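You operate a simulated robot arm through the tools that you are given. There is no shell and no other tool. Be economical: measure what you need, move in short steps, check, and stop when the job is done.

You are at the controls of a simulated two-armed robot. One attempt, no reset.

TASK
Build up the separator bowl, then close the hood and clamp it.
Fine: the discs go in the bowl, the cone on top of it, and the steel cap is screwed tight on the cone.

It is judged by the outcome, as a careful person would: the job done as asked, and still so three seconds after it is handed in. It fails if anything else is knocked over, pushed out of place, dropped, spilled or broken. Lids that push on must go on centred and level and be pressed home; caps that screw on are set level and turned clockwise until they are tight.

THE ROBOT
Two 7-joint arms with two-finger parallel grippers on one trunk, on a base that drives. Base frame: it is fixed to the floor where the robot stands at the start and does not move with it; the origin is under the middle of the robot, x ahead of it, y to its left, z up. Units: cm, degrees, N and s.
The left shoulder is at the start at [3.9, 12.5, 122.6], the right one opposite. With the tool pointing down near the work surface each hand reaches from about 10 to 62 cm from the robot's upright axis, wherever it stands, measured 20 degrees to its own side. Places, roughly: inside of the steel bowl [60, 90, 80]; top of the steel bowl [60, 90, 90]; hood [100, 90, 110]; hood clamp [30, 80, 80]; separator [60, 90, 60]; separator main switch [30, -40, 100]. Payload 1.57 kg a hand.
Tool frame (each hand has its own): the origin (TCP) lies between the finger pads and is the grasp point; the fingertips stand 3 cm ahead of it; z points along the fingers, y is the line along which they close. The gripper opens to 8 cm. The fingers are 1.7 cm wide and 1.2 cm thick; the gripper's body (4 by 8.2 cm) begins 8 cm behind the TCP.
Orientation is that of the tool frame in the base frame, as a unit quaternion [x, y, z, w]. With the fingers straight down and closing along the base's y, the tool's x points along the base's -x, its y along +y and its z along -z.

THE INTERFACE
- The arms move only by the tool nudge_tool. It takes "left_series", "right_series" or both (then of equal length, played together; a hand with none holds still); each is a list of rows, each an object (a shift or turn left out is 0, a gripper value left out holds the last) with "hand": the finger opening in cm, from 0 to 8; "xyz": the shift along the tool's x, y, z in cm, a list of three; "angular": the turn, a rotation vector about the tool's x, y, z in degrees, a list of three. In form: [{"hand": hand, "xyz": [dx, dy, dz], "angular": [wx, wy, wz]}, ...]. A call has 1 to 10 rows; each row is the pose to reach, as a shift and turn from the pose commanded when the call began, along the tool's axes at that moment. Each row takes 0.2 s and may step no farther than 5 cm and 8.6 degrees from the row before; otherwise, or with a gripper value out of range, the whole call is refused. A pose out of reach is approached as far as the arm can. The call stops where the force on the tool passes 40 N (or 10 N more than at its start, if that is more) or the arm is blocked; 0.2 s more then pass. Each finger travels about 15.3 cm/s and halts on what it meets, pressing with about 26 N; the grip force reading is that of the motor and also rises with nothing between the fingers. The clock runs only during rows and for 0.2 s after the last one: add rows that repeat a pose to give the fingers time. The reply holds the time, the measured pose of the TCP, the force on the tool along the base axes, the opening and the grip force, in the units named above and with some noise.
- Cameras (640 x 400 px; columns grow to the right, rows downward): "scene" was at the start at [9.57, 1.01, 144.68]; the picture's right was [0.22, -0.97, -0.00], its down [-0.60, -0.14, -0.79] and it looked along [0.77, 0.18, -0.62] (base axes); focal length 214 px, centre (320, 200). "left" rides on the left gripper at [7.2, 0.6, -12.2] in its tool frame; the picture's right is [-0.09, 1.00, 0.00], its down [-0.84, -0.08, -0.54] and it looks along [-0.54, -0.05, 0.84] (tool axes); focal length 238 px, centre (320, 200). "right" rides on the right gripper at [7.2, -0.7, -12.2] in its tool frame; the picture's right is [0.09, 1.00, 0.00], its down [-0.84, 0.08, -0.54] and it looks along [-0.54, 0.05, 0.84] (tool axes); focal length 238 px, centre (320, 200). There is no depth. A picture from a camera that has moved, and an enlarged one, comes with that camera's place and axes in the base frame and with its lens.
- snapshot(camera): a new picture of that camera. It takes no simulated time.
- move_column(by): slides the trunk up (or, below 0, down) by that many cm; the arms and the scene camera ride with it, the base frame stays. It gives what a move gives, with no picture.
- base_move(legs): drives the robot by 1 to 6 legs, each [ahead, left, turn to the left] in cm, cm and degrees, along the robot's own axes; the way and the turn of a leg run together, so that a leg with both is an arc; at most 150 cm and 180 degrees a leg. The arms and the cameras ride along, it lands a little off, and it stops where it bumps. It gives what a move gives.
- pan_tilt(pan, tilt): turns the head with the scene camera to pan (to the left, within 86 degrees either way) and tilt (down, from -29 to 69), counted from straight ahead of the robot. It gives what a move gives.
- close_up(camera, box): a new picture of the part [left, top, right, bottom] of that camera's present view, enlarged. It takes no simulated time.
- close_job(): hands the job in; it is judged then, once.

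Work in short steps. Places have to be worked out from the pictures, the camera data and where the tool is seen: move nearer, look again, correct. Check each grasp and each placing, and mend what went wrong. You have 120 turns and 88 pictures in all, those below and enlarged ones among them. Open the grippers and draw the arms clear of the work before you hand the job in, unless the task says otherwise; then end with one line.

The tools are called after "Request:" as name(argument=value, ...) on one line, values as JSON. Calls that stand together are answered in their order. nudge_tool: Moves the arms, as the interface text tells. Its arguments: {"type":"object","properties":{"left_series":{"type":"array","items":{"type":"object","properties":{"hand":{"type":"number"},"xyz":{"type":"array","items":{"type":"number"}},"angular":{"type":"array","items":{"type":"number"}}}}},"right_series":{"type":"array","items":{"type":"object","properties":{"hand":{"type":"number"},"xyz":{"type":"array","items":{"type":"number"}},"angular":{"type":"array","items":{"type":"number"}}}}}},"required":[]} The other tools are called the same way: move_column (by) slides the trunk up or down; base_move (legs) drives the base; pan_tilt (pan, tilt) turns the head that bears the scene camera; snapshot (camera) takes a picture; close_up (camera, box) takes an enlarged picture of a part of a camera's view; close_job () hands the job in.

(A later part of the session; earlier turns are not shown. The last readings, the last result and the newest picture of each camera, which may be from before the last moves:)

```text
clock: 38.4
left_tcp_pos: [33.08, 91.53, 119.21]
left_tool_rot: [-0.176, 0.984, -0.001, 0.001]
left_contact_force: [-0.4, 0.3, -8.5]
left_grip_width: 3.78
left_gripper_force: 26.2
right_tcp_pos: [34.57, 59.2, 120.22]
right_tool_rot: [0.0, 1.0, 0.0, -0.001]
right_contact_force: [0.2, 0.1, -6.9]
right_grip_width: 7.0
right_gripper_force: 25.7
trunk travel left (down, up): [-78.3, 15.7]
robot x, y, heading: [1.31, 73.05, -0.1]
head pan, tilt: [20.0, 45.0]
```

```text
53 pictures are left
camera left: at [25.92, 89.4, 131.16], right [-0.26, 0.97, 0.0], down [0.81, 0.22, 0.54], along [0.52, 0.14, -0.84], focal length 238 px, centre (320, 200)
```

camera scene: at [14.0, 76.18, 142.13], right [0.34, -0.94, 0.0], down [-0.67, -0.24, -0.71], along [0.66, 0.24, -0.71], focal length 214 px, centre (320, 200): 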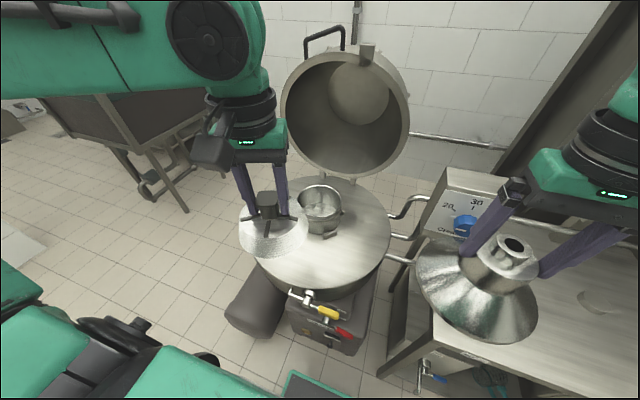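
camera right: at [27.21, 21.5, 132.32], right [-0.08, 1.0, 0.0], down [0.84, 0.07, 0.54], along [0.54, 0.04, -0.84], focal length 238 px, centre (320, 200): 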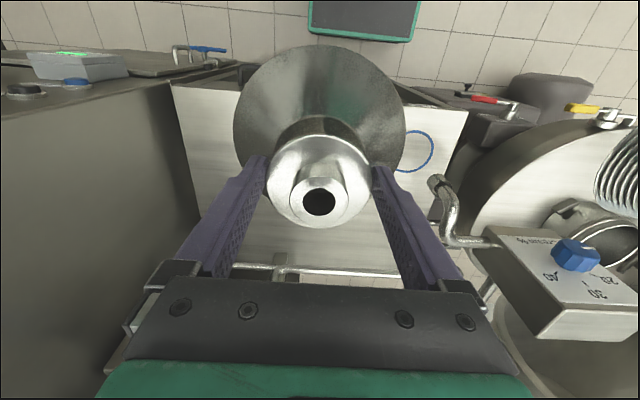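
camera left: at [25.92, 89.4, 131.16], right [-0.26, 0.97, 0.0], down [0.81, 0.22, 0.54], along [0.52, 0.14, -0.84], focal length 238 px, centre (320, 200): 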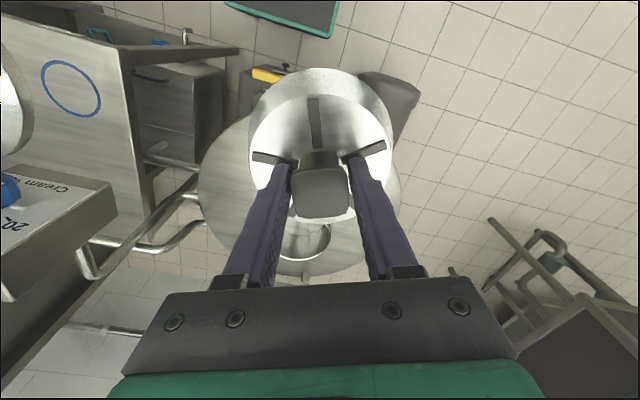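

Bowl visible; I zoom on the bowl and the clamp to fix geometry.

Request:
close_up(camera="scene", box=[230, 150, 430, 300])

Request:
close_up(camera="scene", box=[250, 260, 400, 370])

```text
2.67 times, centred on (330, 225) of scene
camera zoom: at [14.0, 76.18, 142.13], right [0.34, -0.94, 0.0], down [-0.67, -0.24, -0.71], along [0.66, 0.24, -0.71], focal length 572 px, centre (293, 133)
```

zoom: 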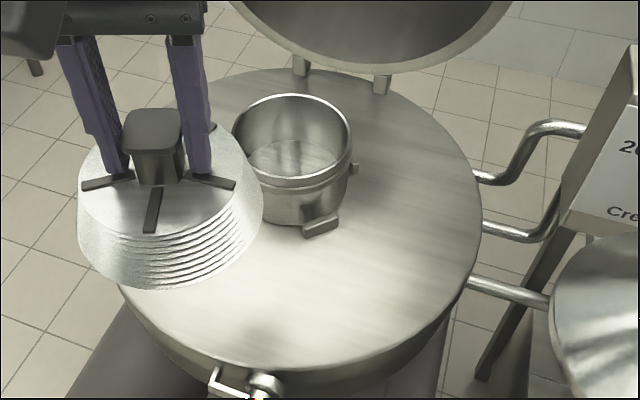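

```text
3.64 times, centred on (325, 315) of scene
camera zoom: at [14.0, 76.18, 142.13], right [0.34, -0.94, 0.0], down [-0.67, -0.24, -0.71], along [0.66, 0.24, -0.71], focal length 780 px, centre (302, -218)
```

zoom: 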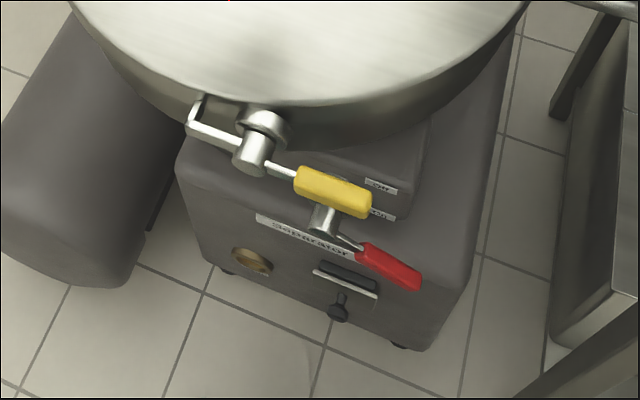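

Use the right wrist camera for a second line of sight to the bowl.

Request:
snapshot(camera="right")

```text
50 pictures are left
camera right: at [27.47, 58.57, 132.34], right [-0.09, 1.0, 0.0], down [0.84, 0.08, 0.54], along [0.54, 0.05, -0.84], focal length 238 px, centre (320, 200)
```

right: 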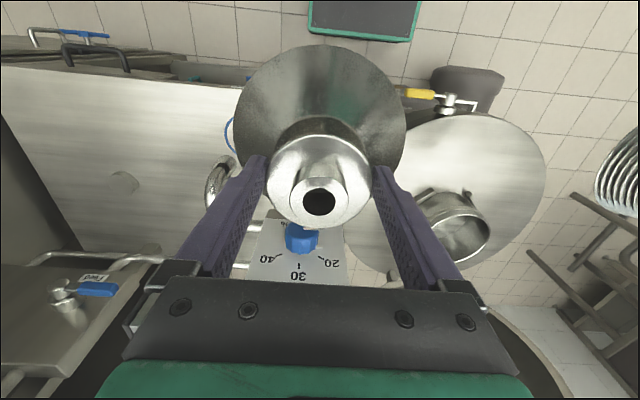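

Rim centre triangulates to ≈[59.7, 92.6, 92.3]. Drive ahead 5 cm for reach, then recheck pose.

Request:
base_move(legs=[[5, 0, 0]])

```text
clock: 39.4
left_tcp_pos: [37.49, 91.36, 119.22]
left_tool_rot: [-0.178, 0.984, -0.001, 0.002]
left_contact_force: [-0.9, -0.3, -7.8]
left_grip_width: 3.76
left_gripper_force: 26.3
right_tcp_pos: [38.97, 59.16, 120.4]
right_tool_rot: [0.0, 1.0, -0.001, 0.002]
right_contact_force: [-0.5, -0.1, -6.7]
right_grip_width: 7.01
right_gripper_force: 25.6
trunk travel left (down, up): [-78.3, 15.7]
robot x, y, heading: [6.26, 73.29, 0.1]
head pan, tilt: [20.0, 45.0]
```

Move the discs over the bowl at TCP z≈106.

Request:
nudge_tool(left_series=[{"xyz": [-4, -1.2, 1]}, {"xyz": [-8, -2.4, 2]}, {"xyz": [-12, -3.7, 4]}, {"xyz": [-16, -4.9, 6]}, {"xyz": [-19, -5.8, 8]}, {"xyz": [-21.2, -6.5, 11]}, {"xyz": [-21.2, -6.5, 13.5]}, {"xyz": [-21.2, -6.5, 13.5]}, {"xyz": [-21.2, -6.5, 13.5]}])

Request:
close_up(camera="scene", box=[230, 100, 430, 300])

Request:
snapshot(camera="right")

```text
clock: 41.4
left_tcp_pos: [59.96, 92.88, 105.4]
left_tool_rot: [-0.177, 0.984, 0.0, -0.001]
left_contact_force: [0.5, -0.4, -7.7]
left_grip_width: 3.81
left_gripper_force: 26.3
right_tcp_pos: [39.7, 59.23, 120.21]
right_tool_rot: [0.0, 1.0, 0.0, -0.001]
right_contact_force: [-0.7, -0.1, -6.9]
right_grip_width: 7.0
right_gripper_force: 26.0
trunk travel left (down, up): [-78.3, 15.7]
robot x, y, heading: [5.69, 72.77, -0.1]
head pan, tilt: [20.0, 45.0]
```

```text
2.00 times, centred on (330, 200) of scene
camera zoom: at [19.03, 76.16, 142.13], right [0.34, -0.94, 0.0], down [-0.67, -0.24, -0.71], along [0.66, 0.24, -0.71], focal length 429 px, centre (300, 200)
```

zoom: 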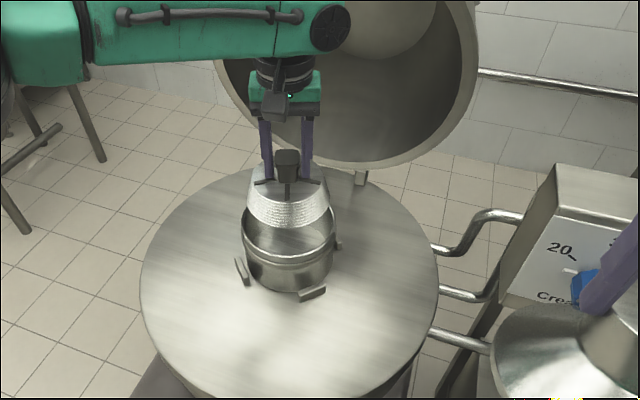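

```text
48 pictures are left
camera right: at [32.51, 58.55, 132.31], right [-0.09, 1.0, 0.0], down [0.84, 0.08, 0.54], along [0.54, 0.05, -0.84], focal length 238 px, centre (320, 200)
```

right: 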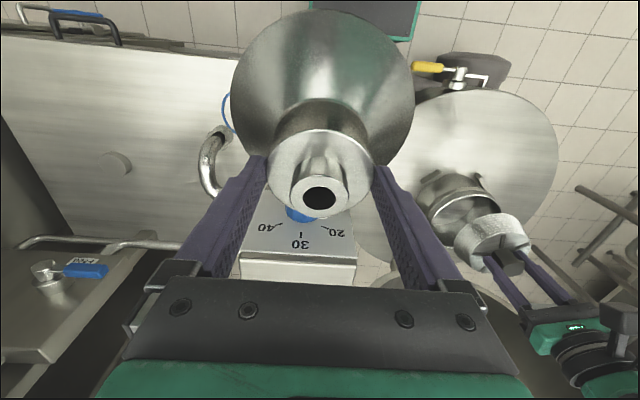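

The cone in the right hand seems to have pivoted a bit (possibly touched the control box). Let me move it up/back and look at it with the scene camera before continuing.

Request:
nudge_tool(right_series=[{"xyz": [1, 0, -3]}, {"xyz": [4, 0, -5]}, {"xyz": [4, 0, -5]}])

Request:
snapshot(camera="right")

Request:
pan_tilt(pan=-15, tilt=45)

Request:
snapshot(camera="scene")

```text
clock: 42.2
left_tcp_pos: [60.08, 92.86, 105.53]
left_tool_rot: [-0.177, 0.984, -0.001, 0.0]
left_contact_force: [-0.7, -0.2, -8.9]
left_grip_width: 3.79
left_gripper_force: 26.0
right_tcp_pos: [35.79, 59.25, 125.26]
right_tool_rot: [0.0, 1.0, 0.0, -0.001]
right_contact_force: [1.1, -0.5, -6.9]
right_grip_width: 6.99
right_gripper_force: 26.1
trunk travel left (down, up): [-78.3, 15.7]
robot x, y, heading: [6.47, 73.3, -0.1]
head pan, tilt: [20.0, 45.0]
```

```text
47 pictures are left
camera right: at [28.65, 58.58, 137.38], right [-0.09, 1.0, 0.0], down [0.84, 0.08, 0.54], along [0.54, 0.05, -0.84], focal length 238 px, centre (320, 200)
```

right: 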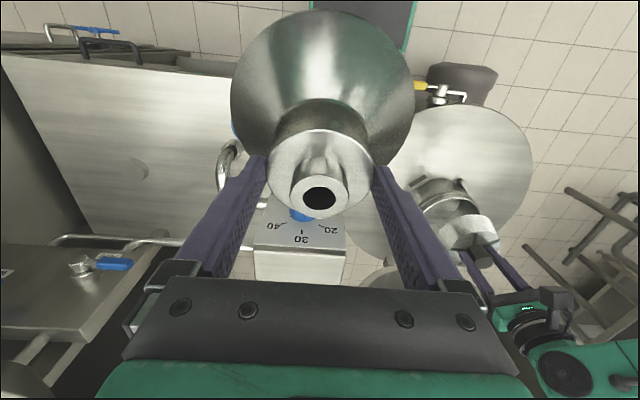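

```text
clock: 43.2
left_tcp_pos: [59.97, 93.05, 105.47]
left_tool_rot: [-0.177, 0.984, 0.0, 0.001]
left_contact_force: [0.2, 0.3, -7.0]
left_grip_width: 3.77
left_gripper_force: 25.8
right_tcp_pos: [35.74, 59.3, 125.19]
right_tool_rot: [0.0, 1.0, 0.0, -0.001]
right_contact_force: [0.1, -0.6, -7.6]
right_grip_width: 7.01
right_gripper_force: 26.7
trunk travel left (down, up): [-78.3, 15.7]
robot x, y, heading: [6.04, 73.07, -0.2]
head pan, tilt: [-15.0, 45.0]
```

```text
46 pictures are left
camera scene: at [19.16, 71.28, 142.14], right [-0.26, -0.97, 0.0], down [-0.68, 0.18, -0.71], along [0.68, -0.18, -0.71], focal length 214 px, centre (320, 200)
```

scene: 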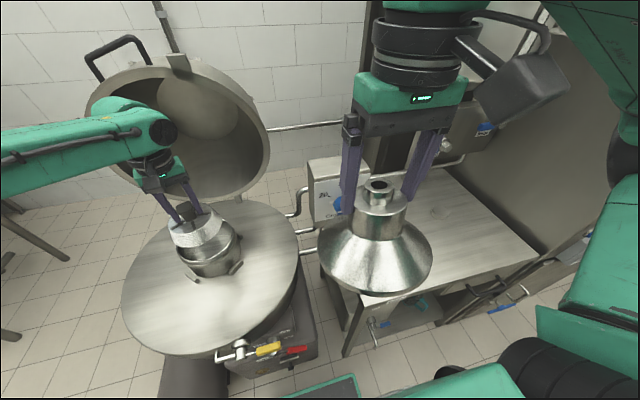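

The cone tilted ~10° about the finger axis in the right hand; I'll correct that by wrist pitch before placing. Now lower the discs into the bowl: aligned at (60,92.9); small correction and down, with the force guard.

Request:
nudge_tool(left_series=[{"xyz": [0.2, 0, 3]}, {"xyz": [0.2, 0, 6]}, {"xyz": [0.2, 0, 9]}, {"xyz": [0.2, 0, 9]}])

Request:
pan_tilt(pan=20, tilt=45)

Request:
close_up(camera="scene", box=[260, 120, 400, 260])

```text
clock: 44.2
left_tcp_pos: [59.48, 92.94, 97.24]
left_tool_rot: [-0.177, 0.984, -0.001, 0.006]
left_contact_force: [2.6, 2.0, 18.8]
left_grip_width: 3.81
left_gripper_force: 26.2
left hand out of reach, approached as far as the arm can: row 3, 4
right_tcp_pos: [35.39, 59.02, 125.38]
right_tool_rot: [0.0, 1.0, 0.001, 0.001]
right_contact_force: [0.4, 0.7, -6.6]
right_grip_width: 7.04
right_gripper_force: 26.1
trunk travel left (down, up): [-78.3, 15.7]
robot x, y, heading: [6.07, 73.31, -0.0]
head pan, tilt: [-15.0, 45.0]
```

```text
clock: 45.2
left_tcp_pos: [59.31, 92.8, 97.32]
left_tool_rot: [-0.177, 0.984, -0.001, 0.007]
left_contact_force: [12.5, 4.3, 31.8]
left_grip_width: 3.8
left_gripper_force: 26.4
right_tcp_pos: [35.36, 59.2, 125.33]
right_tool_rot: [0.0, 1.0, 0.001, 0.001]
right_contact_force: [0.2, -0.8, -7.1]
right_grip_width: 6.97
right_gripper_force: 26.5
trunk travel left (down, up): [-78.3, 15.7]
robot x, y, heading: [6.19, 73.15, 0.1]
head pan, tilt: [20.0, 45.0]
```

```text
2.86 times, centred on (330, 190) of scene
camera zoom: at [18.6, 75.98, 142.19], right [0.34, -0.94, 0.0], down [-0.66, -0.24, -0.71], along [0.66, 0.24, -0.71], focal length 613 px, centre (291, 229)
```

zoom: 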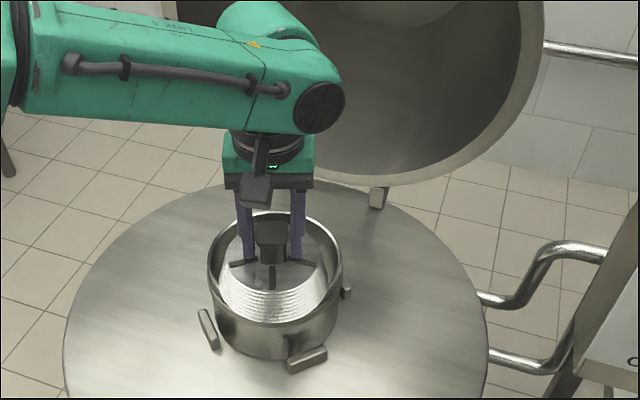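

Contact force rises with the disc hung at the bowl's near wall; the arm is at its reach limit, pulled short. I lift, lower the trunk 8 cm to gain reach, and retry slightly further +x.

Request:
nudge_tool(left_series=[{"xyz": [0, 0, -3]}, {"xyz": [0, 0, -6]}, {"xyz": [0, 0, -10]}, {"xyz": [0, 0, -10]}], right_series=[{"xyz": [0, 0, -2]}, {"xyz": [0, 0, -4]}, {"xyz": [0, 0, -7]}, {"xyz": [0, 0, -7]}])

Request:
move_column(by=-8)

```text
clock: 46.2
left_tcp_pos: [59.42, 93.0, 106.61]
left_tool_rot: [-0.177, 0.984, 0.0, -0.001]
left_contact_force: [1.2, 1.0, -8.0]
left_grip_width: 3.8
left_gripper_force: 25.6
right_tcp_pos: [35.67, 59.3, 132.05]
right_tool_rot: [0.0, 1.0, 0.0, -0.002]
right_contact_force: [0.3, 0.0, -8.0]
right_grip_width: 7.0
right_gripper_force: 26.3
trunk travel left (down, up): [-78.3, 15.7]
robot x, y, heading: [5.89, 73.27, 0.1]
head pan, tilt: [20.0, 45.0]
```

```text
clock: 47.4
left_tcp_pos: [59.51, 92.83, 98.62]
left_tool_rot: [-0.177, 0.984, 0.0, 0.001]
left_contact_force: [0.0, 0.6, -7.9]
left_grip_width: 3.79
left_gripper_force: 26.0
right_tcp_pos: [35.65, 59.29, 124.01]
right_tool_rot: [0.0, 1.0, 0.0, -0.002]
right_contact_force: [0.6, 0.1, -7.0]
right_grip_width: 6.99
right_gripper_force: 25.8
trunk travel left (down, up): [-70.3, 23.7]
robot x, y, heading: [6.21, 73.13, -0.1]
head pan, tilt: [20.0, 45.0]
```

Request:
close_up(camera="scene", box=[260, 80, 400, 220])

```text
2.86 times, centred on (330, 150) of scene
camera zoom: at [18.96, 76.15, 134.13], right [0.34, -0.94, 0.0], down [-0.67, -0.24, -0.71], along [0.66, 0.24, -0.71], focal length 613 px, centre (291, 343)
```

zoom: 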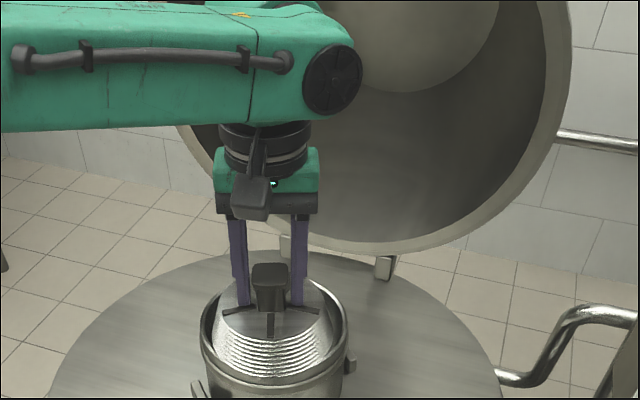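

The disc sits slightly left and near in the bowl mouth. Shift ≈(+0.5,-0.2) and lower.

Request:
nudge_tool(left_series=[{"xyz": [-0.4, -0.36, 0]}, {"xyz": [-0.4, -0.36, 1.5]}, {"xyz": [-0.4, -0.36, 3]}, {"xyz": [-0.4, -0.36, 4.5]}, {"xyz": [-0.4, -0.36, 5.5]}, {"xyz": [-0.4, -0.36, 5.5]}])

Request:
close_up(camera="scene", box=[260, 100, 400, 240])

```text
clock: 48.2
left_tcp_pos: [60.1, 92.53, 97.19]
left_tool_rot: [-0.177, 0.984, -0.004, 0.015]
left_contact_force: [-6.7, 0.6, 19.4]
left_grip_width: 3.8
left_gripper_force: 25.9
right_tcp_pos: [35.23, 59.12, 124.14]
right_tool_rot: [0.0, 1.0, 0.0, 0.0]
right_contact_force: [1.0, -0.4, -6.9]
right_grip_width: 7.0
right_gripper_force: 25.9
trunk travel left (down, up): [-70.3, 23.7]
robot x, y, heading: [6.18, 73.06, -0.1]
head pan, tilt: [20.0, 45.0]
stopped in row 4 (left hand): the force on the tool passed its limit (the readings are from after the stop); the commanded pose is now the measured one
```

```text
2.86 times, centred on (330, 170) of scene
camera zoom: at [18.45, 76.06, 134.21], right [0.34, -0.94, 0.0], down [-0.66, -0.24, -0.71], along [0.67, 0.24, -0.71], focal length 613 px, centre (291, 286)
```

zoom: 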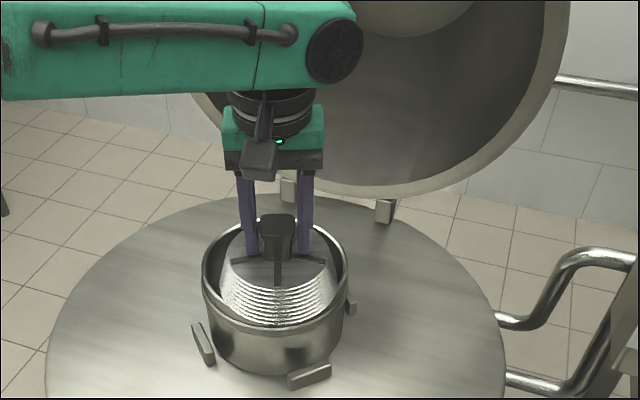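

Side forces were opposite in the two tries (+12 N at x≈59.4, −7 N at x≈60.1), so the true centre is ≈59.85. Lift, re-level the tool, and try there.

Request:
nudge_tool(left_series=[{"xyz": [0, 0, -1]}, {"xyz": [0.2, 0.15, -1], "angular": [0, 1.7, 0]}, {"xyz": [0.2, 0.15, -1], "angular": [0, 1.7, 0]}])

Request:
nudge_tool(left_series=[{"xyz": [0, 0, 1]}, {"xyz": [0, 0, 2]}, {"xyz": [0, 0, 3]}, {"xyz": [0, 0, 4]}, {"xyz": [0, 0, 4]}])

```text
clock: 49.0
left_tcp_pos: [60.12, 92.65, 97.77]
left_tool_rot: [-0.177, 0.984, -0.006, -0.002]
left_contact_force: [0.3, -0.4, -8.2]
left_grip_width: 3.76
left_gripper_force: 25.7
right_tcp_pos: [35.61, 59.23, 123.97]
right_tool_rot: [-0.001, 1.0, 0.0, -0.001]
right_contact_force: [-0.6, 0.0, -6.7]
right_grip_width: 6.99
right_gripper_force: 25.7
trunk travel left (down, up): [-70.3, 23.7]
robot x, y, heading: [6.0, 72.98, -0.1]
head pan, tilt: [20.0, 45.0]
```

```text
clock: 49.6
left_tcp_pos: [60.33, 92.72, 97.19]
left_tool_rot: [-0.178, 0.984, -0.009, 0.01]
left_contact_force: [-9.6, -0.1, 21.3]
left_grip_width: 3.81
left_gripper_force: 26.1
right_tcp_pos: [35.08, 59.16, 124.07]
right_tool_rot: [-0.001, 1.0, -0.001, 0.002]
right_contact_force: [0.8, -0.4, -6.8]
right_grip_width: 6.99
right_gripper_force: 25.9
trunk travel left (down, up): [-70.3, 23.7]
robot x, y, heading: [6.2, 73.28, 0.1]
head pan, tilt: [20.0, 45.0]
stopped in row 3 (left hand): the force on the tool passed its limit (the readings are from after the stop); the commanded pose is now the measured one
```

Same stop height each time. Look with the left wrist camera at how the disc sits relative to the rim.

Request:
close_up(camera="left", box=[200, 20, 440, 260])

```text
1.67 times, centred on (320, 140) of left
camera zoom: at [52.97, 90.73, 108.97], right [-0.26, 0.96, -0.02], down [0.8, 0.23, 0.56], along [0.54, 0.13, -0.83], focal length 397 px, centre (320, 300)
```

zoom: 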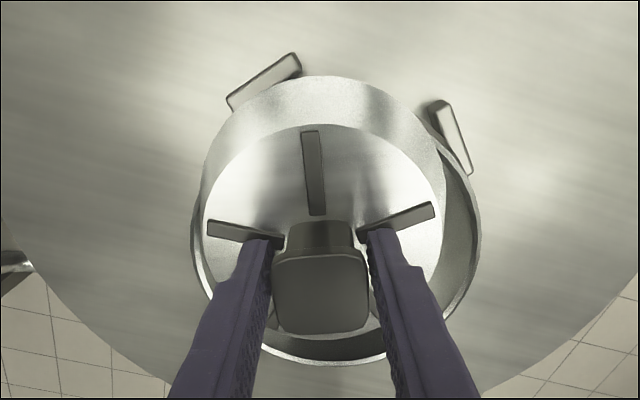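

Now clear: the disc is resting on the near rim, so the rim is at z≈90 and its centre further away, ≈[61.4,93.4]. Lift, level, shift by (+1.1,+0.8) and check.

Request:
nudge_tool(left_series=[{"xyz": [0, 0, -1.5]}, {"xyz": [-0.6, 0.2, -1.5], "angular": [-1.2, 0.9, 0]}, {"xyz": [-1.3, 0.4, -1.5], "angular": [-1.2, 0.9, 0]}, {"xyz": [-1.3, 0.4, -1.5], "angular": [-1.2, 0.9, 0]}])

Request:
close_up(camera="left", box=[200, 20, 440, 260])

```text
clock: 50.6
left_tcp_pos: [61.8, 93.7, 98.16]
left_tool_rot: [-0.178, 0.984, 0.0, -0.002]
left_contact_force: [-0.5, -0.1, -7.5]
left_grip_width: 3.78
left_gripper_force: 26.2
right_tcp_pos: [35.66, 59.32, 123.95]
right_tool_rot: [-0.001, 1.0, 0.0, -0.002]
right_contact_force: [-0.2, 0.4, -6.2]
right_grip_width: 6.97
right_gripper_force: 26.0
trunk travel left (down, up): [-70.3, 23.7]
robot x, y, heading: [6.16, 73.26, 0.1]
head pan, tilt: [20.0, 45.0]
```

```text
1.67 times, centred on (320, 140) of left
camera zoom: at [54.74, 91.65, 110.1], right [-0.26, 0.96, 0.0], down [0.81, 0.22, 0.54], along [0.52, 0.14, -0.84], focal length 397 px, centre (320, 300)
```

zoom: 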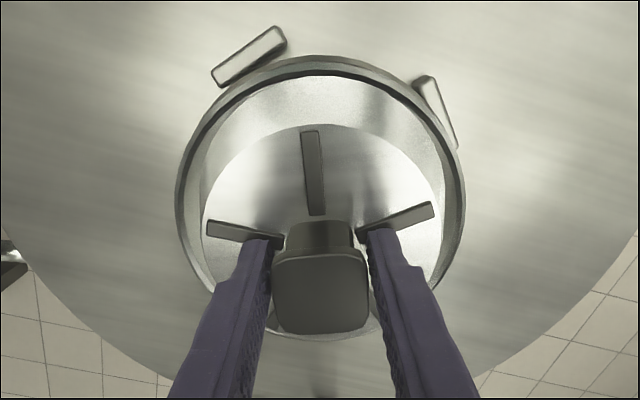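

Laterally centred; lengthwise the rim centre is ≈0.75 cm further. Shift and lower into the bowl.

Request:
nudge_tool(left_series=[{"xyz": [-0.75, 0, 0]}, {"xyz": [-0.75, 0, 1.5]}, {"xyz": [-0.75, 0, 3]}, {"xyz": [-0.75, 0, 4.5]}, {"xyz": [-0.75, 0, 6]}, {"xyz": [-0.75, 0, 7.5]}, {"xyz": [-0.75, 0, 9]}, {"xyz": [-0.75, 0, 9]}])

Request:
close_up(camera="left", box=[200, 20, 440, 260])

```text
clock: 52.1
left_tcp_pos: [61.71, 94.68, 91.45]
left_tool_rot: [-0.179, 0.984, -0.004, 0.014]
left_contact_force: [14.4, -1.3, -2.0]
left_grip_width: 3.8
left_gripper_force: 26.3
left hand out of reach, approached as far as the arm can: row 1, 2, 3, 4, 5, 6, 7
right_tcp_pos: [35.98, 59.27, 123.92]
right_tool_rot: [0.0, 1.0, -0.001, -0.003]
right_contact_force: [0.3, 0.4, -6.7]
right_grip_width: 6.98
right_gripper_force: 26.1
trunk travel left (down, up): [-70.3, 23.7]
robot x, y, heading: [6.08, 73.02, 0.0]
head pan, tilt: [20.0, 45.0]
stopped in row 7 (left hand): the force on the tool passed its limit (the readings are from after the stop); the commanded pose is now the measured one
```

```text
1.67 times, centred on (320, 140) of left
camera zoom: at [54.46, 92.5, 103.32], right [-0.26, 0.96, -0.01], down [0.79, 0.23, 0.56], along [0.55, 0.14, -0.83], focal length 397 px, centre (320, 300)
```

zoom: 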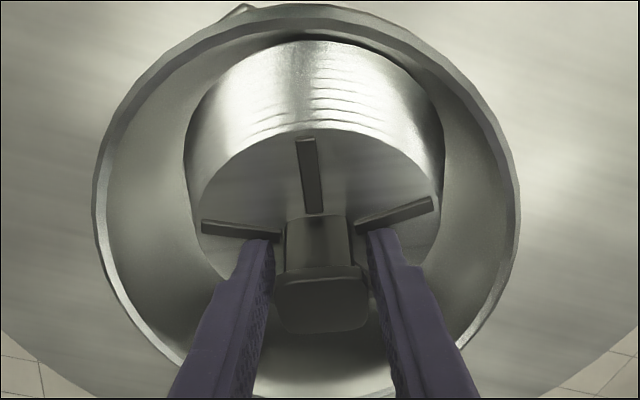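

The disc is inside the bowl but pressed on the near wall because the arm is at its reach limit. I drive the base forward 1.2 cm to relieve it.

Request:
base_move(legs=[[1.2, 0, 0]])

Request:
close_up(camera="left", box=[200, 20, 440, 260])

```text
clock: 52.9
left_tcp_pos: [62.44, 94.44, 91.48]
left_tool_rot: [-0.179, 0.984, -0.003, 0.011]
left_contact_force: [-0.2, 0.7, -7.6]
left_grip_width: 3.79
left_gripper_force: 26.0
right_tcp_pos: [36.67, 59.29, 124.08]
right_tool_rot: [0.001, 1.0, 0.0, 0.0]
right_contact_force: [-0.5, 0.6, -6.7]
right_grip_width: 7.01
right_gripper_force: 26.3
trunk travel left (down, up): [-70.3, 23.7]
robot x, y, heading: [7.06, 73.03, 0.2]
head pan, tilt: [20.0, 45.0]
```

```text
1.67 times, centred on (320, 140) of left
camera zoom: at [55.09, 92.47, 103.42], right [-0.26, 0.96, -0.01], down [0.8, 0.22, 0.56], along [0.54, 0.14, -0.83], focal length 397 px, centre (320, 300)
```

zoom: 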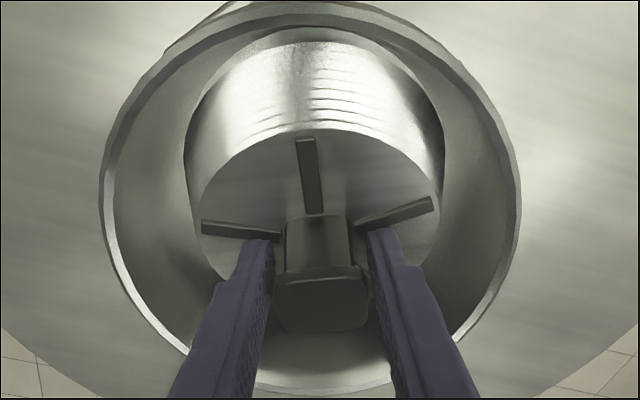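

Disc is free again but pivoted ~11° in the grip (near side up). I pitch the wrist −11° to level it and centre laterally.

Request:
nudge_tool(left_series=[{"xyz": [0, -0.2, -0.3], "angular": [0, -5, 0]}, {"xyz": [0, -0.4, -0.3], "angular": [0, -11, 0]}, {"xyz": [0, -0.4, -0.3], "angular": [0, -11, 0]}, {"xyz": [0, -0.4, -0.3], "angular": [0, -11, 0]}])

Request:
close_up(camera="scene", box=[260, 80, 400, 220])

Request:
close_up(camera="left", box=[200, 20, 440, 260])

```text
clock: 53.9
left_tcp_pos: [62.64, 94.25, 91.72]
left_tool_rot: [-0.178, 0.978, 0.013, 0.105]
left_contact_force: [-0.3, -0.3, -8.0]
left_grip_width: 3.78
left_gripper_force: 25.9
right_tcp_pos: [36.84, 59.3, 124.04]
right_tool_rot: [0.0, 1.0, 0.0, 0.0]
right_contact_force: [-0.4, -0.1, -6.7]
right_grip_width: 7.03
right_gripper_force: 26.0
trunk travel left (down, up): [-70.3, 23.7]
robot x, y, heading: [7.43, 73.05, -0.0]
head pan, tilt: [20.0, 45.0]
```

```text
2.86 times, centred on (330, 150) of scene
camera zoom: at [20.2, 76.17, 134.13], right [0.34, -0.94, 0.0], down [-0.67, -0.24, -0.71], along [0.66, 0.24, -0.71], focal length 613 px, centre (291, 343)
```

zoom: 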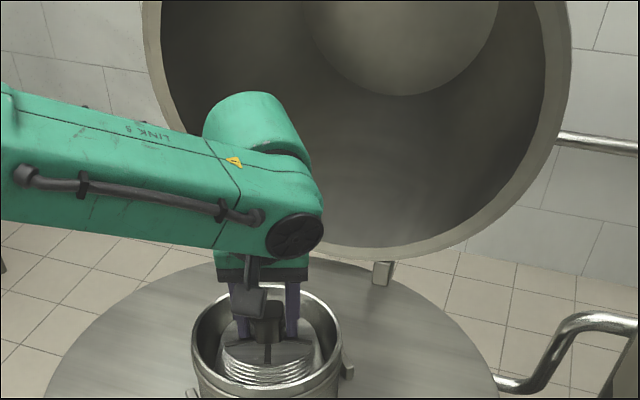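

```text
1.67 times, centred on (320, 140) of left
camera zoom: at [53.39, 91.37, 101.94], right [-0.27, 0.96, 0.01], down [0.68, 0.18, 0.71], along [0.68, 0.19, -0.71], focal length 397 px, centre (320, 300)
```

zoom: 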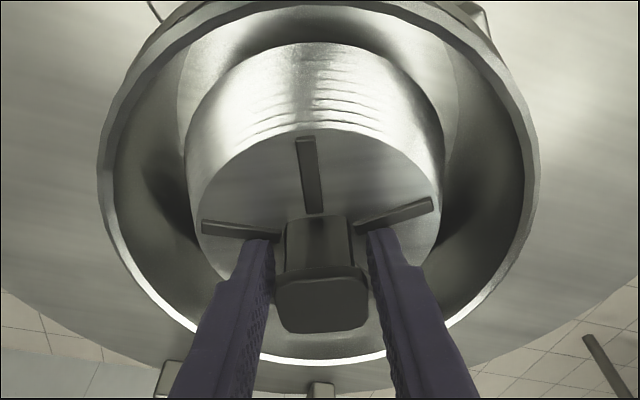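

Disc is now level and centred in the bowl. Lower vertically to the floor with the guard.

Request:
nudge_tool(left_series=[{"xyz": [0.1, 0, 0.5]}, {"xyz": [0.2, 0, 1.0]}, {"xyz": [0.31, 0, 1.5]}, {"xyz": [0.42, 0, 2.0]}, {"xyz": [0.52, 0, 2.5]}, {"xyz": [0.52, 0, 2.5]}])

```text
clock: 55.2
left_tcp_pos: [62.57, 94.14, 89.47]
left_tool_rot: [-0.178, 0.978, 0.014, 0.107]
left_contact_force: [1.3, 1.1, 0.2]
left_grip_width: 3.8
left_gripper_force: 26.2
right_tcp_pos: [36.75, 59.2, 124.13]
right_tool_rot: [0.0, 1.0, 0.0, -0.001]
right_contact_force: [0.1, -0.4, -6.9]
right_grip_width: 7.01
right_gripper_force: 26.1
trunk travel left (down, up): [-70.3, 23.7]
robot x, y, heading: [7.58, 72.88, 0.1]
head pan, tilt: [20.0, 45.0]
```

Weight is now resting on the bowl floor. Press 0.4 cm more, then open.

Request:
nudge_tool(left_series=[{"xyz": [0.05, 0, 0.2]}, {"xyz": [0.1, 0, 0.4]}, {"xyz": [0.1, 0, 0.4]}])

Request:
nudge_tool(left_series=[{"hand": 4.5}, {"hand": 5.5}, {"hand": 6}, {"hand": 6}])

Request:
close_up(camera="left", box=[160, 0, 480, 260])

```text
clock: 56.0
left_tcp_pos: [62.64, 94.0, 89.13]
left_tool_rot: [-0.179, 0.978, 0.014, 0.108]
left_contact_force: [-3.5, 0.0, 10.2]
left_grip_width: 3.78
left_gripper_force: 26.3
right_tcp_pos: [36.23, 59.15, 124.06]
right_tool_rot: [0.0, 1.0, 0.001, 0.0]
right_contact_force: [-0.5, 0.1, -5.6]
right_grip_width: 7.01
right_gripper_force: 25.8
trunk travel left (down, up): [-70.3, 23.7]
robot x, y, heading: [7.51, 73.16, 0.2]
head pan, tilt: [20.0, 45.0]
```

```text
clock: 57.0
left_tcp_pos: [62.75, 94.14, 88.77]
left_tool_rot: [-0.179, 0.978, 0.014, 0.106]
left_contact_force: [0.4, -0.4, 0.1]
left_grip_width: 6.02
left_gripper_force: 0.0
right_tcp_pos: [36.72, 59.26, 124.05]
right_tool_rot: [-0.001, 1.0, 0.0, 0.0]
right_contact_force: [0.0, 0.0, -6.4]
right_grip_width: 6.99
right_gripper_force: 26.4
trunk travel left (down, up): [-70.3, 23.7]
robot x, y, heading: [7.16, 73.18, 0.3]
head pan, tilt: [20.0, 45.0]
```

```text
1.54 times, centred on (320, 130) of left
camera zoom: at [53.31, 91.24, 99.04], right [-0.27, 0.96, 0.01], down [0.68, 0.18, 0.71], along [0.68, 0.19, -0.71], focal length 367 px, centre (320, 308)
```

zoom: 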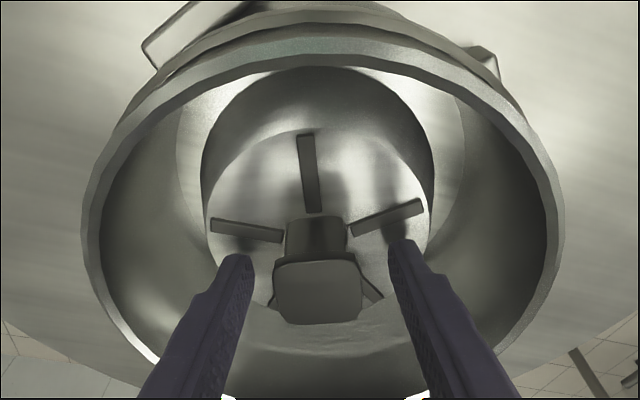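

Discs sit level in the bowl, released. Withdraw the left hand straight up.

Request:
nudge_tool(left_series=[{"hand": 7, "xyz": [-0.42, 0, -2]}, {"xyz": [-1.0, 0, -5]}, {"xyz": [-2, 0, -9.5]}, {"xyz": [-3, 0, -14]}, {"xyz": [-3, 0, -18]}, {"xyz": [0, 2, -20]}, {"xyz": [4, 3, -21]}, {"xyz": [8, 4, -21], "angular": [0, 6, 0]}, {"xyz": [12, 5, -21], "angular": [0, 12, 0]}, {"xyz": [12, 5, -21], "angular": [0, 12, 0]}])

Request:
snapshot(camera="scene")

```text
clock: 59.2
left_tcp_pos: [45.61, 93.27, 106.96]
left_tool_rot: [-0.178, 0.984, -0.004, 0.001]
left_contact_force: [-0.5, 1.2, 0.0]
left_grip_width: 7.0
left_gripper_force: 0.1
right_tcp_pos: [36.76, 59.34, 123.94]
right_tool_rot: [0.0, 1.0, 0.0, -0.001]
right_contact_force: [0.2, -0.6, -6.1]
right_grip_width: 6.98
right_gripper_force: 26.2
trunk travel left (down, up): [-70.3, 23.7]
robot x, y, heading: [7.11, 73.06, -0.1]
head pan, tilt: [20.0, 45.0]
```

```text
35 pictures are left
camera scene: at [20.04, 76.08, 134.15], right [0.34, -0.94, 0.0], down [-0.66, -0.24, -0.71], along [0.66, 0.24, -0.71], focal length 214 px, centre (320, 200)
```

scene: 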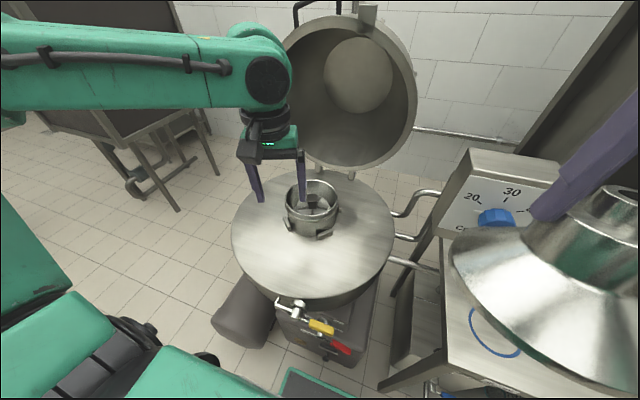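

Back the left hand off, then drive to about (5,92) with heading +22° so the right hand faces the bowl.

Request:
nudge_tool(left_series=[{"xyz": [4, 2, -3]}, {"xyz": [8, 4, -6]}, {"xyz": [11, 5, -9]}, {"xyz": [11, 5, -9]}])

Request:
base_move(legs=[[-2.3, 0, 0], [0, 19, 0], [0, 0, 22]])

Request:
pan_tilt(pan=-12, tilt=40)

Request:
snapshot(camera="scene")

```text
refused: row 1 steps farther than a row can; nothing moved
```

```text
clock: 62.4
left_tcp_pos: [33.12, 125.26, 106.92]
left_tool_rot: [-0.361, 0.932, -0.003, 0.004]
left_contact_force: [0.0, -0.7, -0.3]
left_grip_width: 7.04
left_gripper_force: 0.1
right_tcp_pos: [37.47, 90.19, 124.09]
right_tool_rot: [-0.189, 0.982, 0.001, 0.0]
right_contact_force: [1.0, -0.2, -6.9]
right_grip_width: 7.02
right_gripper_force: 25.7
trunk travel left (down, up): [-70.3, 23.7]
robot x, y, heading: [5.03, 92.44, 21.9]
head pan, tilt: [20.0, 45.0]
```

```text
clock: 63.3
left_tcp_pos: [33.09, 125.28, 106.93]
left_tool_rot: [-0.362, 0.932, -0.003, 0.004]
left_contact_force: [-0.3, -0.3, -0.9]
left_grip_width: 7.0
left_gripper_force: 0.2
right_tcp_pos: [37.31, 90.37, 124.12]
right_tool_rot: [-0.189, 0.982, 0.0, 0.001]
right_contact_force: [1.0, -0.2, -6.8]
right_grip_width: 7.0
right_gripper_force: 25.7
trunk travel left (down, up): [-70.3, 23.7]
robot x, y, heading: [5.17, 92.19, 21.8]
head pan, tilt: [-12.0, 40.0]
```

```text
34 pictures are left
camera scene: at [18.07, 95.82, 134.87], right [0.17, -0.98, 0.0], down [-0.63, -0.11, -0.77], along [0.75, 0.13, -0.64], focal length 214 px, centre (320, 200)
```

scene: 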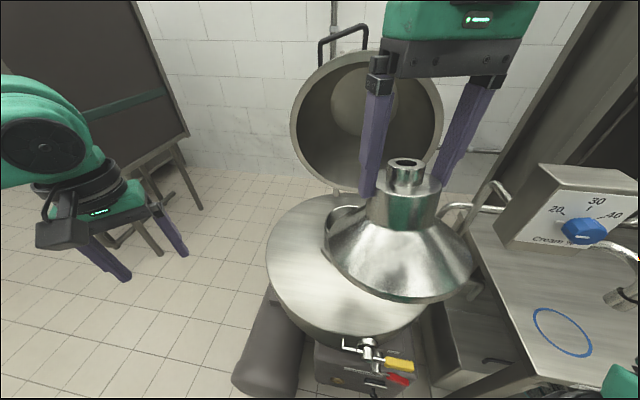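

Move the cone toward the bowl (centre ≈[62.4,93.9], rim z≈90), pitching −10° to level it, staying well above.

Request:
nudge_tool(right_series=[{"xyz": [-4, -1, 0], "angular": [0, -5, 0]}, {"xyz": [-8, -2, 1], "angular": [0, -10, 0]}, {"xyz": [-12.5, -3, 2], "angular": [0, -10, 0]}, {"xyz": [-17, -4, 4], "angular": [0, -10, 0]}, {"xyz": [-21, -5, 6], "angular": [0, -10, 0]}, {"xyz": [-23.7, -6, 9], "angular": [0, -10, 0]}, {"xyz": [-23.7, -6, 11], "angular": [0, -10, 0]}, {"xyz": [-23.7, -6, 11], "angular": [0, -10, 0]}, {"xyz": [-23.7, -6, 11], "angular": [0, -10, 0]}])

Request:
close_up(camera="scene", box=[240, 60, 460, 260])

Request:
snapshot(camera="right")

```text
refused: row 4 steps farther than a row can; nothing moved
```

```text
2.00 times, centred on (350, 160) of scene
camera zoom: at [18.07, 95.82, 134.87], right [0.17, -0.98, 0.0], down [-0.63, -0.11, -0.77], along [0.75, 0.13, -0.64], focal length 429 px, centre (260, 280)
```

zoom: 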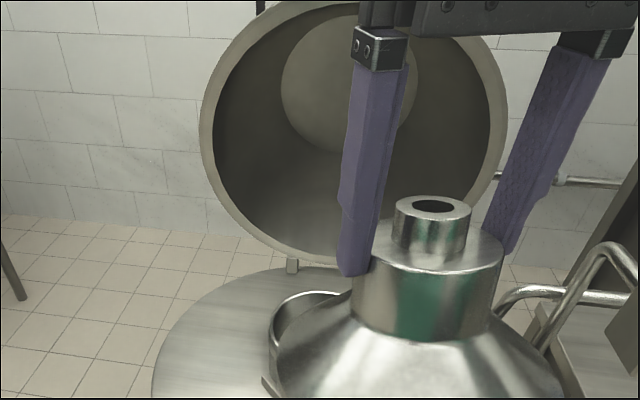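

```text
32 pictures are left
camera right: at [31.08, 86.97, 136.21], right [-0.46, 0.89, 0.0], down [0.75, 0.38, 0.54], along [0.48, 0.25, -0.84], focal length 238 px, centre (320, 200)
```

right: 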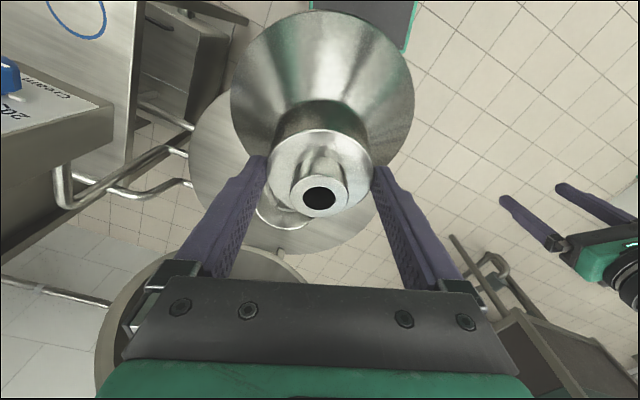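

Request:
nudge_tool(right_series=[{"xyz": [-3.8, -1, 0.5], "angular": [0, -5, 0]}, {"xyz": [-7.6, -2, 1.5], "angular": [0, -10, 0]}, {"xyz": [-11.6, -3, 2.5], "angular": [0, -10, 0]}, {"xyz": [-15.6, -4, 4], "angular": [0, -10, 0]}, {"xyz": [-19.6, -5, 5.5], "angular": [0, -10, 0]}, {"xyz": [-23.5, -6, 7], "angular": [0, -10, 0]}, {"xyz": [-23.7, -6, 11], "angular": [0, -10, 0]}, {"xyz": [-23.7, -6, 11], "angular": [0, -10, 0]}, {"xyz": [-23.7, -6, 11], "angular": [0, -10, 0]}])

```text
clock: 65.3
left_tcp_pos: [33.19, 125.37, 106.94]
left_tool_rot: [-0.362, 0.932, -0.004, 0.003]
left_contact_force: [-0.5, -0.3, 0.0]
left_grip_width: 6.99
left_gripper_force: 0.1
right_tcp_pos: [61.78, 93.49, 112.96]
right_tool_rot: [-0.188, 0.978, 0.017, 0.084]
right_contact_force: [-0.1, 1.0, -6.8]
right_grip_width: 6.99
right_gripper_force: 26.0
trunk travel left (down, up): [-70.3, 23.7]
robot x, y, heading: [4.78, 92.52, 22.0]
head pan, tilt: [-12.0, 40.0]
```

Request:
close_up(camera="scene", box=[240, 80, 440, 280])

Request:
snapshot(camera="right")

```text
2.00 times, centred on (340, 180) of scene
camera zoom: at [18.16, 95.88, 134.86], right [0.17, -0.98, 0.0], down [-0.63, -0.11, -0.77], along [0.75, 0.13, -0.64], focal length 429 px, centre (280, 240)
```

zoom: 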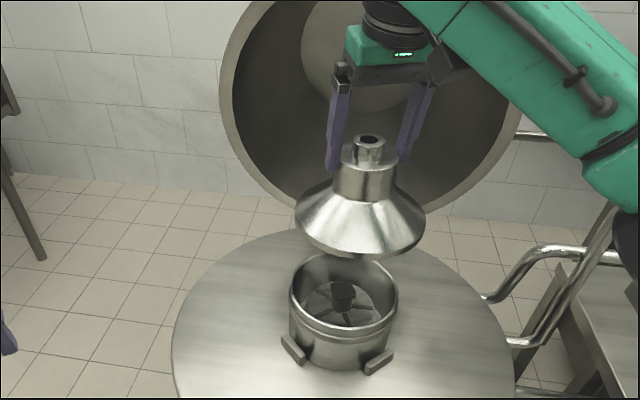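

```text
30 pictures are left
camera right: at [53.52, 89.31, 123.7], right [-0.45, 0.89, -0.02], down [0.65, 0.34, 0.68], along [0.61, 0.3, -0.73], focal length 238 px, centre (320, 200)
```

right: 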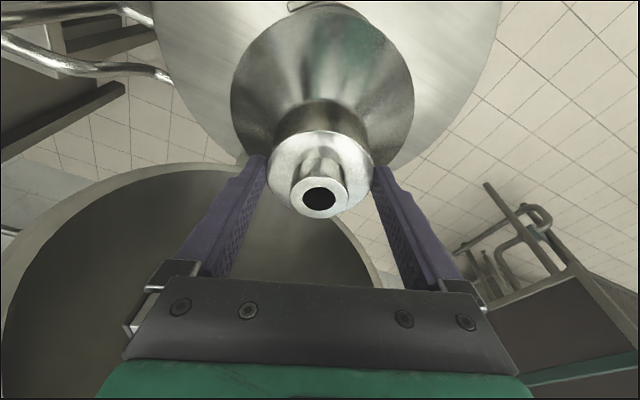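

Bowl and discs look good. I zoom on the held cone to judge levelness.

Request:
close_up(camera="scene", box=[290, 120, 390, 220])

```text
4.00 times, centred on (340, 170) of scene
camera zoom: at [18.16, 95.88, 134.86], right [0.17, -0.98, 0.0], down [-0.63, -0.11, -0.77], along [0.75, 0.13, -0.64], focal length 858 px, centre (240, 320)
```

zoom: 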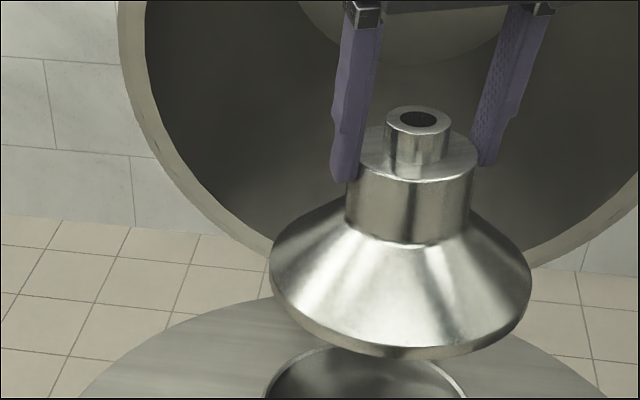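

Cone is level within a couple of degrees. Lower to ~2 cm above the rim with +0.5 cm in y, then compare outlines.

Request:
nudge_tool(right_series=[{"xyz": [0.5, 0.46, 4]}, {"xyz": [1.1, 0.46, 7]}, {"xyz": [1.4, 0.46, 9.1]}, {"xyz": [1.4, 0.46, 9.1]}, {"xyz": [1.4, 0.46, 9.1]}])

Request:
close_up(camera="scene", box=[280, 140, 400, 260])

```text
clock: 66.5
left_tcp_pos: [33.15, 125.29, 107.0]
left_tool_rot: [-0.362, 0.932, -0.003, 0.003]
left_contact_force: [-0.3, -0.3, 0.1]
left_grip_width: 7.01
left_gripper_force: 0.0
right_tcp_pos: [61.71, 93.96, 103.77]
right_tool_rot: [-0.189, 0.978, 0.016, 0.084]
right_contact_force: [-0.2, 0.6, -6.9]
right_grip_width: 6.99
right_gripper_force: 26.0
trunk travel left (down, up): [-70.3, 23.7]
robot x, y, heading: [4.82, 92.23, 22.1]
head pan, tilt: [-12.0, 40.0]
```

```text
3.33 times, centred on (340, 200) of scene
camera zoom: at [18.14, 95.83, 134.87], right [0.17, -0.98, 0.0], down [-0.63, -0.11, -0.77], along [0.75, 0.13, -0.64], focal length 715 px, centre (253, 200)
```

zoom: 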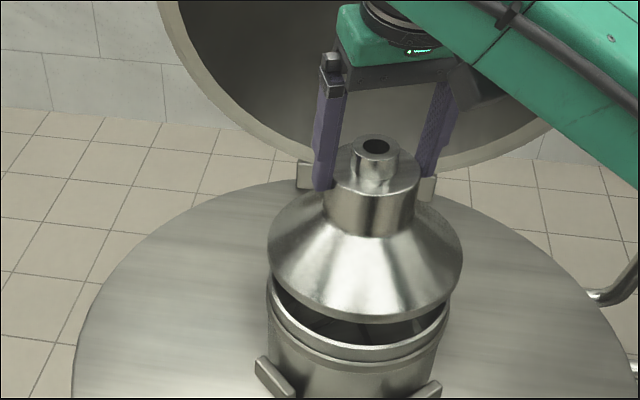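

Nearly aligned. Lower with the guard, shifting 0.3 cm back toward the robot.

Request:
nudge_tool(right_series=[{"xyz": [0.4, -0.1, 0.7]}, {"xyz": [0.55, -0.1, 1.4]}, {"xyz": [0.65, -0.1, 2.0]}, {"xyz": [0.75, -0.1, 2.5]}, {"xyz": [0.83, -0.1, 3.0]}, {"xyz": [0.9, -0.1, 3.4]}, {"xyz": [0.9, -0.1, 3.4]}])

Request:
close_up(camera="scene", box=[280, 140, 400, 260])

```text
clock: 68.1
left_tcp_pos: [33.12, 125.23, 107.15]
left_tool_rot: [-0.362, 0.932, -0.003, 0.005]
left_contact_force: [-0.5, -0.7, -0.7]
left_grip_width: 7.02
left_gripper_force: 0.0
right_tcp_pos: [61.38, 93.91, 100.47]
right_tool_rot: [-0.188, 0.978, 0.016, 0.087]
right_contact_force: [-0.1, -2.1, 3.3]
right_grip_width: 7.01
right_gripper_force: 26.4
trunk travel left (down, up): [-70.3, 23.7]
robot x, y, heading: [4.77, 92.29, 22.0]
head pan, tilt: [-12.0, 40.0]
```

```text
3.33 times, centred on (340, 200) of scene
camera zoom: at [17.9, 95.78, 134.91], right [0.17, -0.98, 0.0], down [-0.63, -0.11, -0.77], along [0.76, 0.13, -0.64], focal length 715 px, centre (253, 200)
```

zoom: 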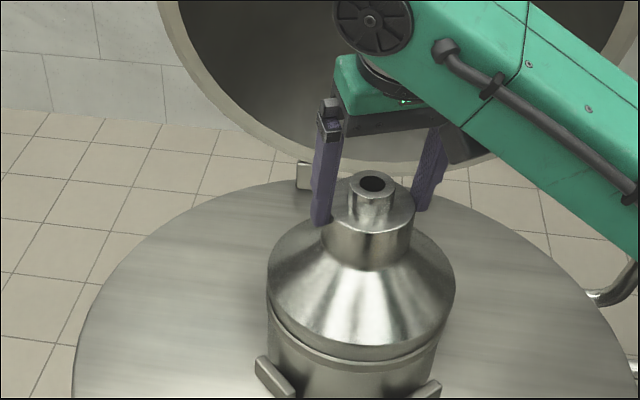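

Cone touches the rim, well aligned. Press gently, then release.

Request:
nudge_tool(right_series=[{"xyz": [0.05, 0, 0.4]}, {"xyz": [0.1, 0, 0.8]}, {"xyz": [0.15, 0, 1.2]}, {"xyz": [0.15, 0, 1.2]}])

Request:
nudge_tool(right_series=[{"hand": 7.3}, {"hand": 8}, {"hand": 8}, {"hand": 8}])

Request:
close_up(camera="scene", box=[280, 140, 400, 260])

```text
clock: 69.1
left_tcp_pos: [32.73, 125.17, 107.16]
left_tool_rot: [-0.362, 0.932, -0.004, 0.006]
left_contact_force: [-0.4, 0.1, 0.5]
left_grip_width: 6.98
left_gripper_force: 0.1
right_tcp_pos: [61.13, 93.88, 99.45]
right_tool_rot: [-0.188, 0.978, 0.017, 0.088]
right_contact_force: [2.0, -3.3, 22.0]
right_grip_width: 7.02
right_gripper_force: 26.0
trunk travel left (down, up): [-70.3, 23.7]
robot x, y, heading: [5.23, 92.08, 22.0]
head pan, tilt: [-12.0, 40.0]
```

```text
clock: 70.1
left_tcp_pos: [33.08, 125.17, 107.12]
left_tool_rot: [-0.362, 0.932, -0.003, 0.004]
left_contact_force: [-0.1, 0.0, -0.6]
left_grip_width: 7.03
left_gripper_force: 0.1
right_tcp_pos: [61.52, 93.9, 99.13]
right_tool_rot: [-0.188, 0.978, 0.016, 0.086]
right_contact_force: [0.4, 0.2, -0.2]
right_grip_width: 8.0
right_gripper_force: 0.0
trunk travel left (down, up): [-70.3, 23.7]
robot x, y, heading: [4.93, 92.4, 21.8]
head pan, tilt: [-12.0, 40.0]
```

```text
3.33 times, centred on (340, 200) of scene
camera zoom: at [17.99, 95.83, 134.89], right [0.17, -0.98, 0.0], down [-0.63, -0.11, -0.77], along [0.75, 0.13, -0.64], focal length 715 px, centre (253, 200)
```

zoom: 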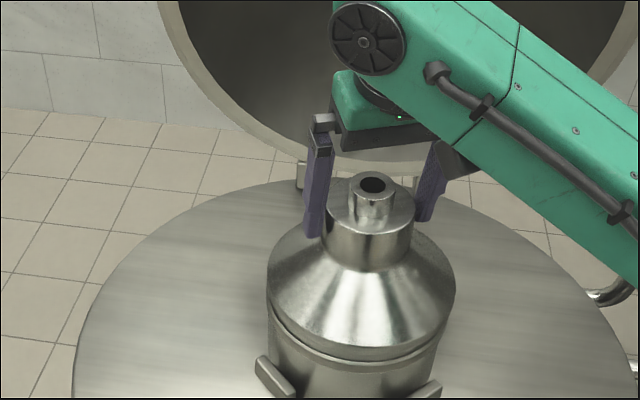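

Cone seated. Withdraw the right hand upward, and retract the left hand higher for the drive.

Request:
nudge_tool(right_series=[{"xyz": [-0.4, 0, -2.5]}, {"xyz": [-1.1, 0, -6.5]}, {"xyz": [-1.9, 0, -11]}, {"xyz": [-2, 0, -15]}, {"xyz": [2, 1, -17]}, {"xyz": [6, 2, -18], "angular": [0, 5, 0]}, {"xyz": [10, 3, -18], "angular": [0, 10, 0]}, {"xyz": [14, 4, -18], "angular": [0, 10, 0]}, {"xyz": [18, 5, -18], "angular": [0, 10, 0]}, {"xyz": [18, 5, -18], "angular": [0, 10, 0]}], left_series=[{"xyz": [0, 0, -2]}, {"xyz": [0, 0, -5]}, {"xyz": [2, 0, -8]}, {"xyz": [5, 0, -8]}, {"xyz": [8, 0, -8]}, {"xyz": [8, 0, -8]}, {"xyz": [8, 0, -8]}, {"xyz": [8, 0, -8]}, {"xyz": [8, 0, -8]}, {"xyz": [8, 0, -8]}])

```text
clock: 72.3
left_tcp_pos: [27.1, 119.82, 115.03]
left_tool_rot: [-0.363, 0.932, -0.005, 0.003]
left_contact_force: [0.5, 0.3, -0.3]
left_grip_width: 7.01
left_gripper_force: 0.1
right_tcp_pos: [40.16, 90.64, 113.66]
right_tool_rot: [-0.189, 0.982, 0.0, 0.0]
right_contact_force: [-0.2, -0.3, -0.8]
right_grip_width: 8.02
right_gripper_force: 0.2
trunk travel left (down, up): [-70.3, 23.7]
robot x, y, heading: [4.69, 92.46, 21.9]
head pan, tilt: [-12.0, 40.0]
```

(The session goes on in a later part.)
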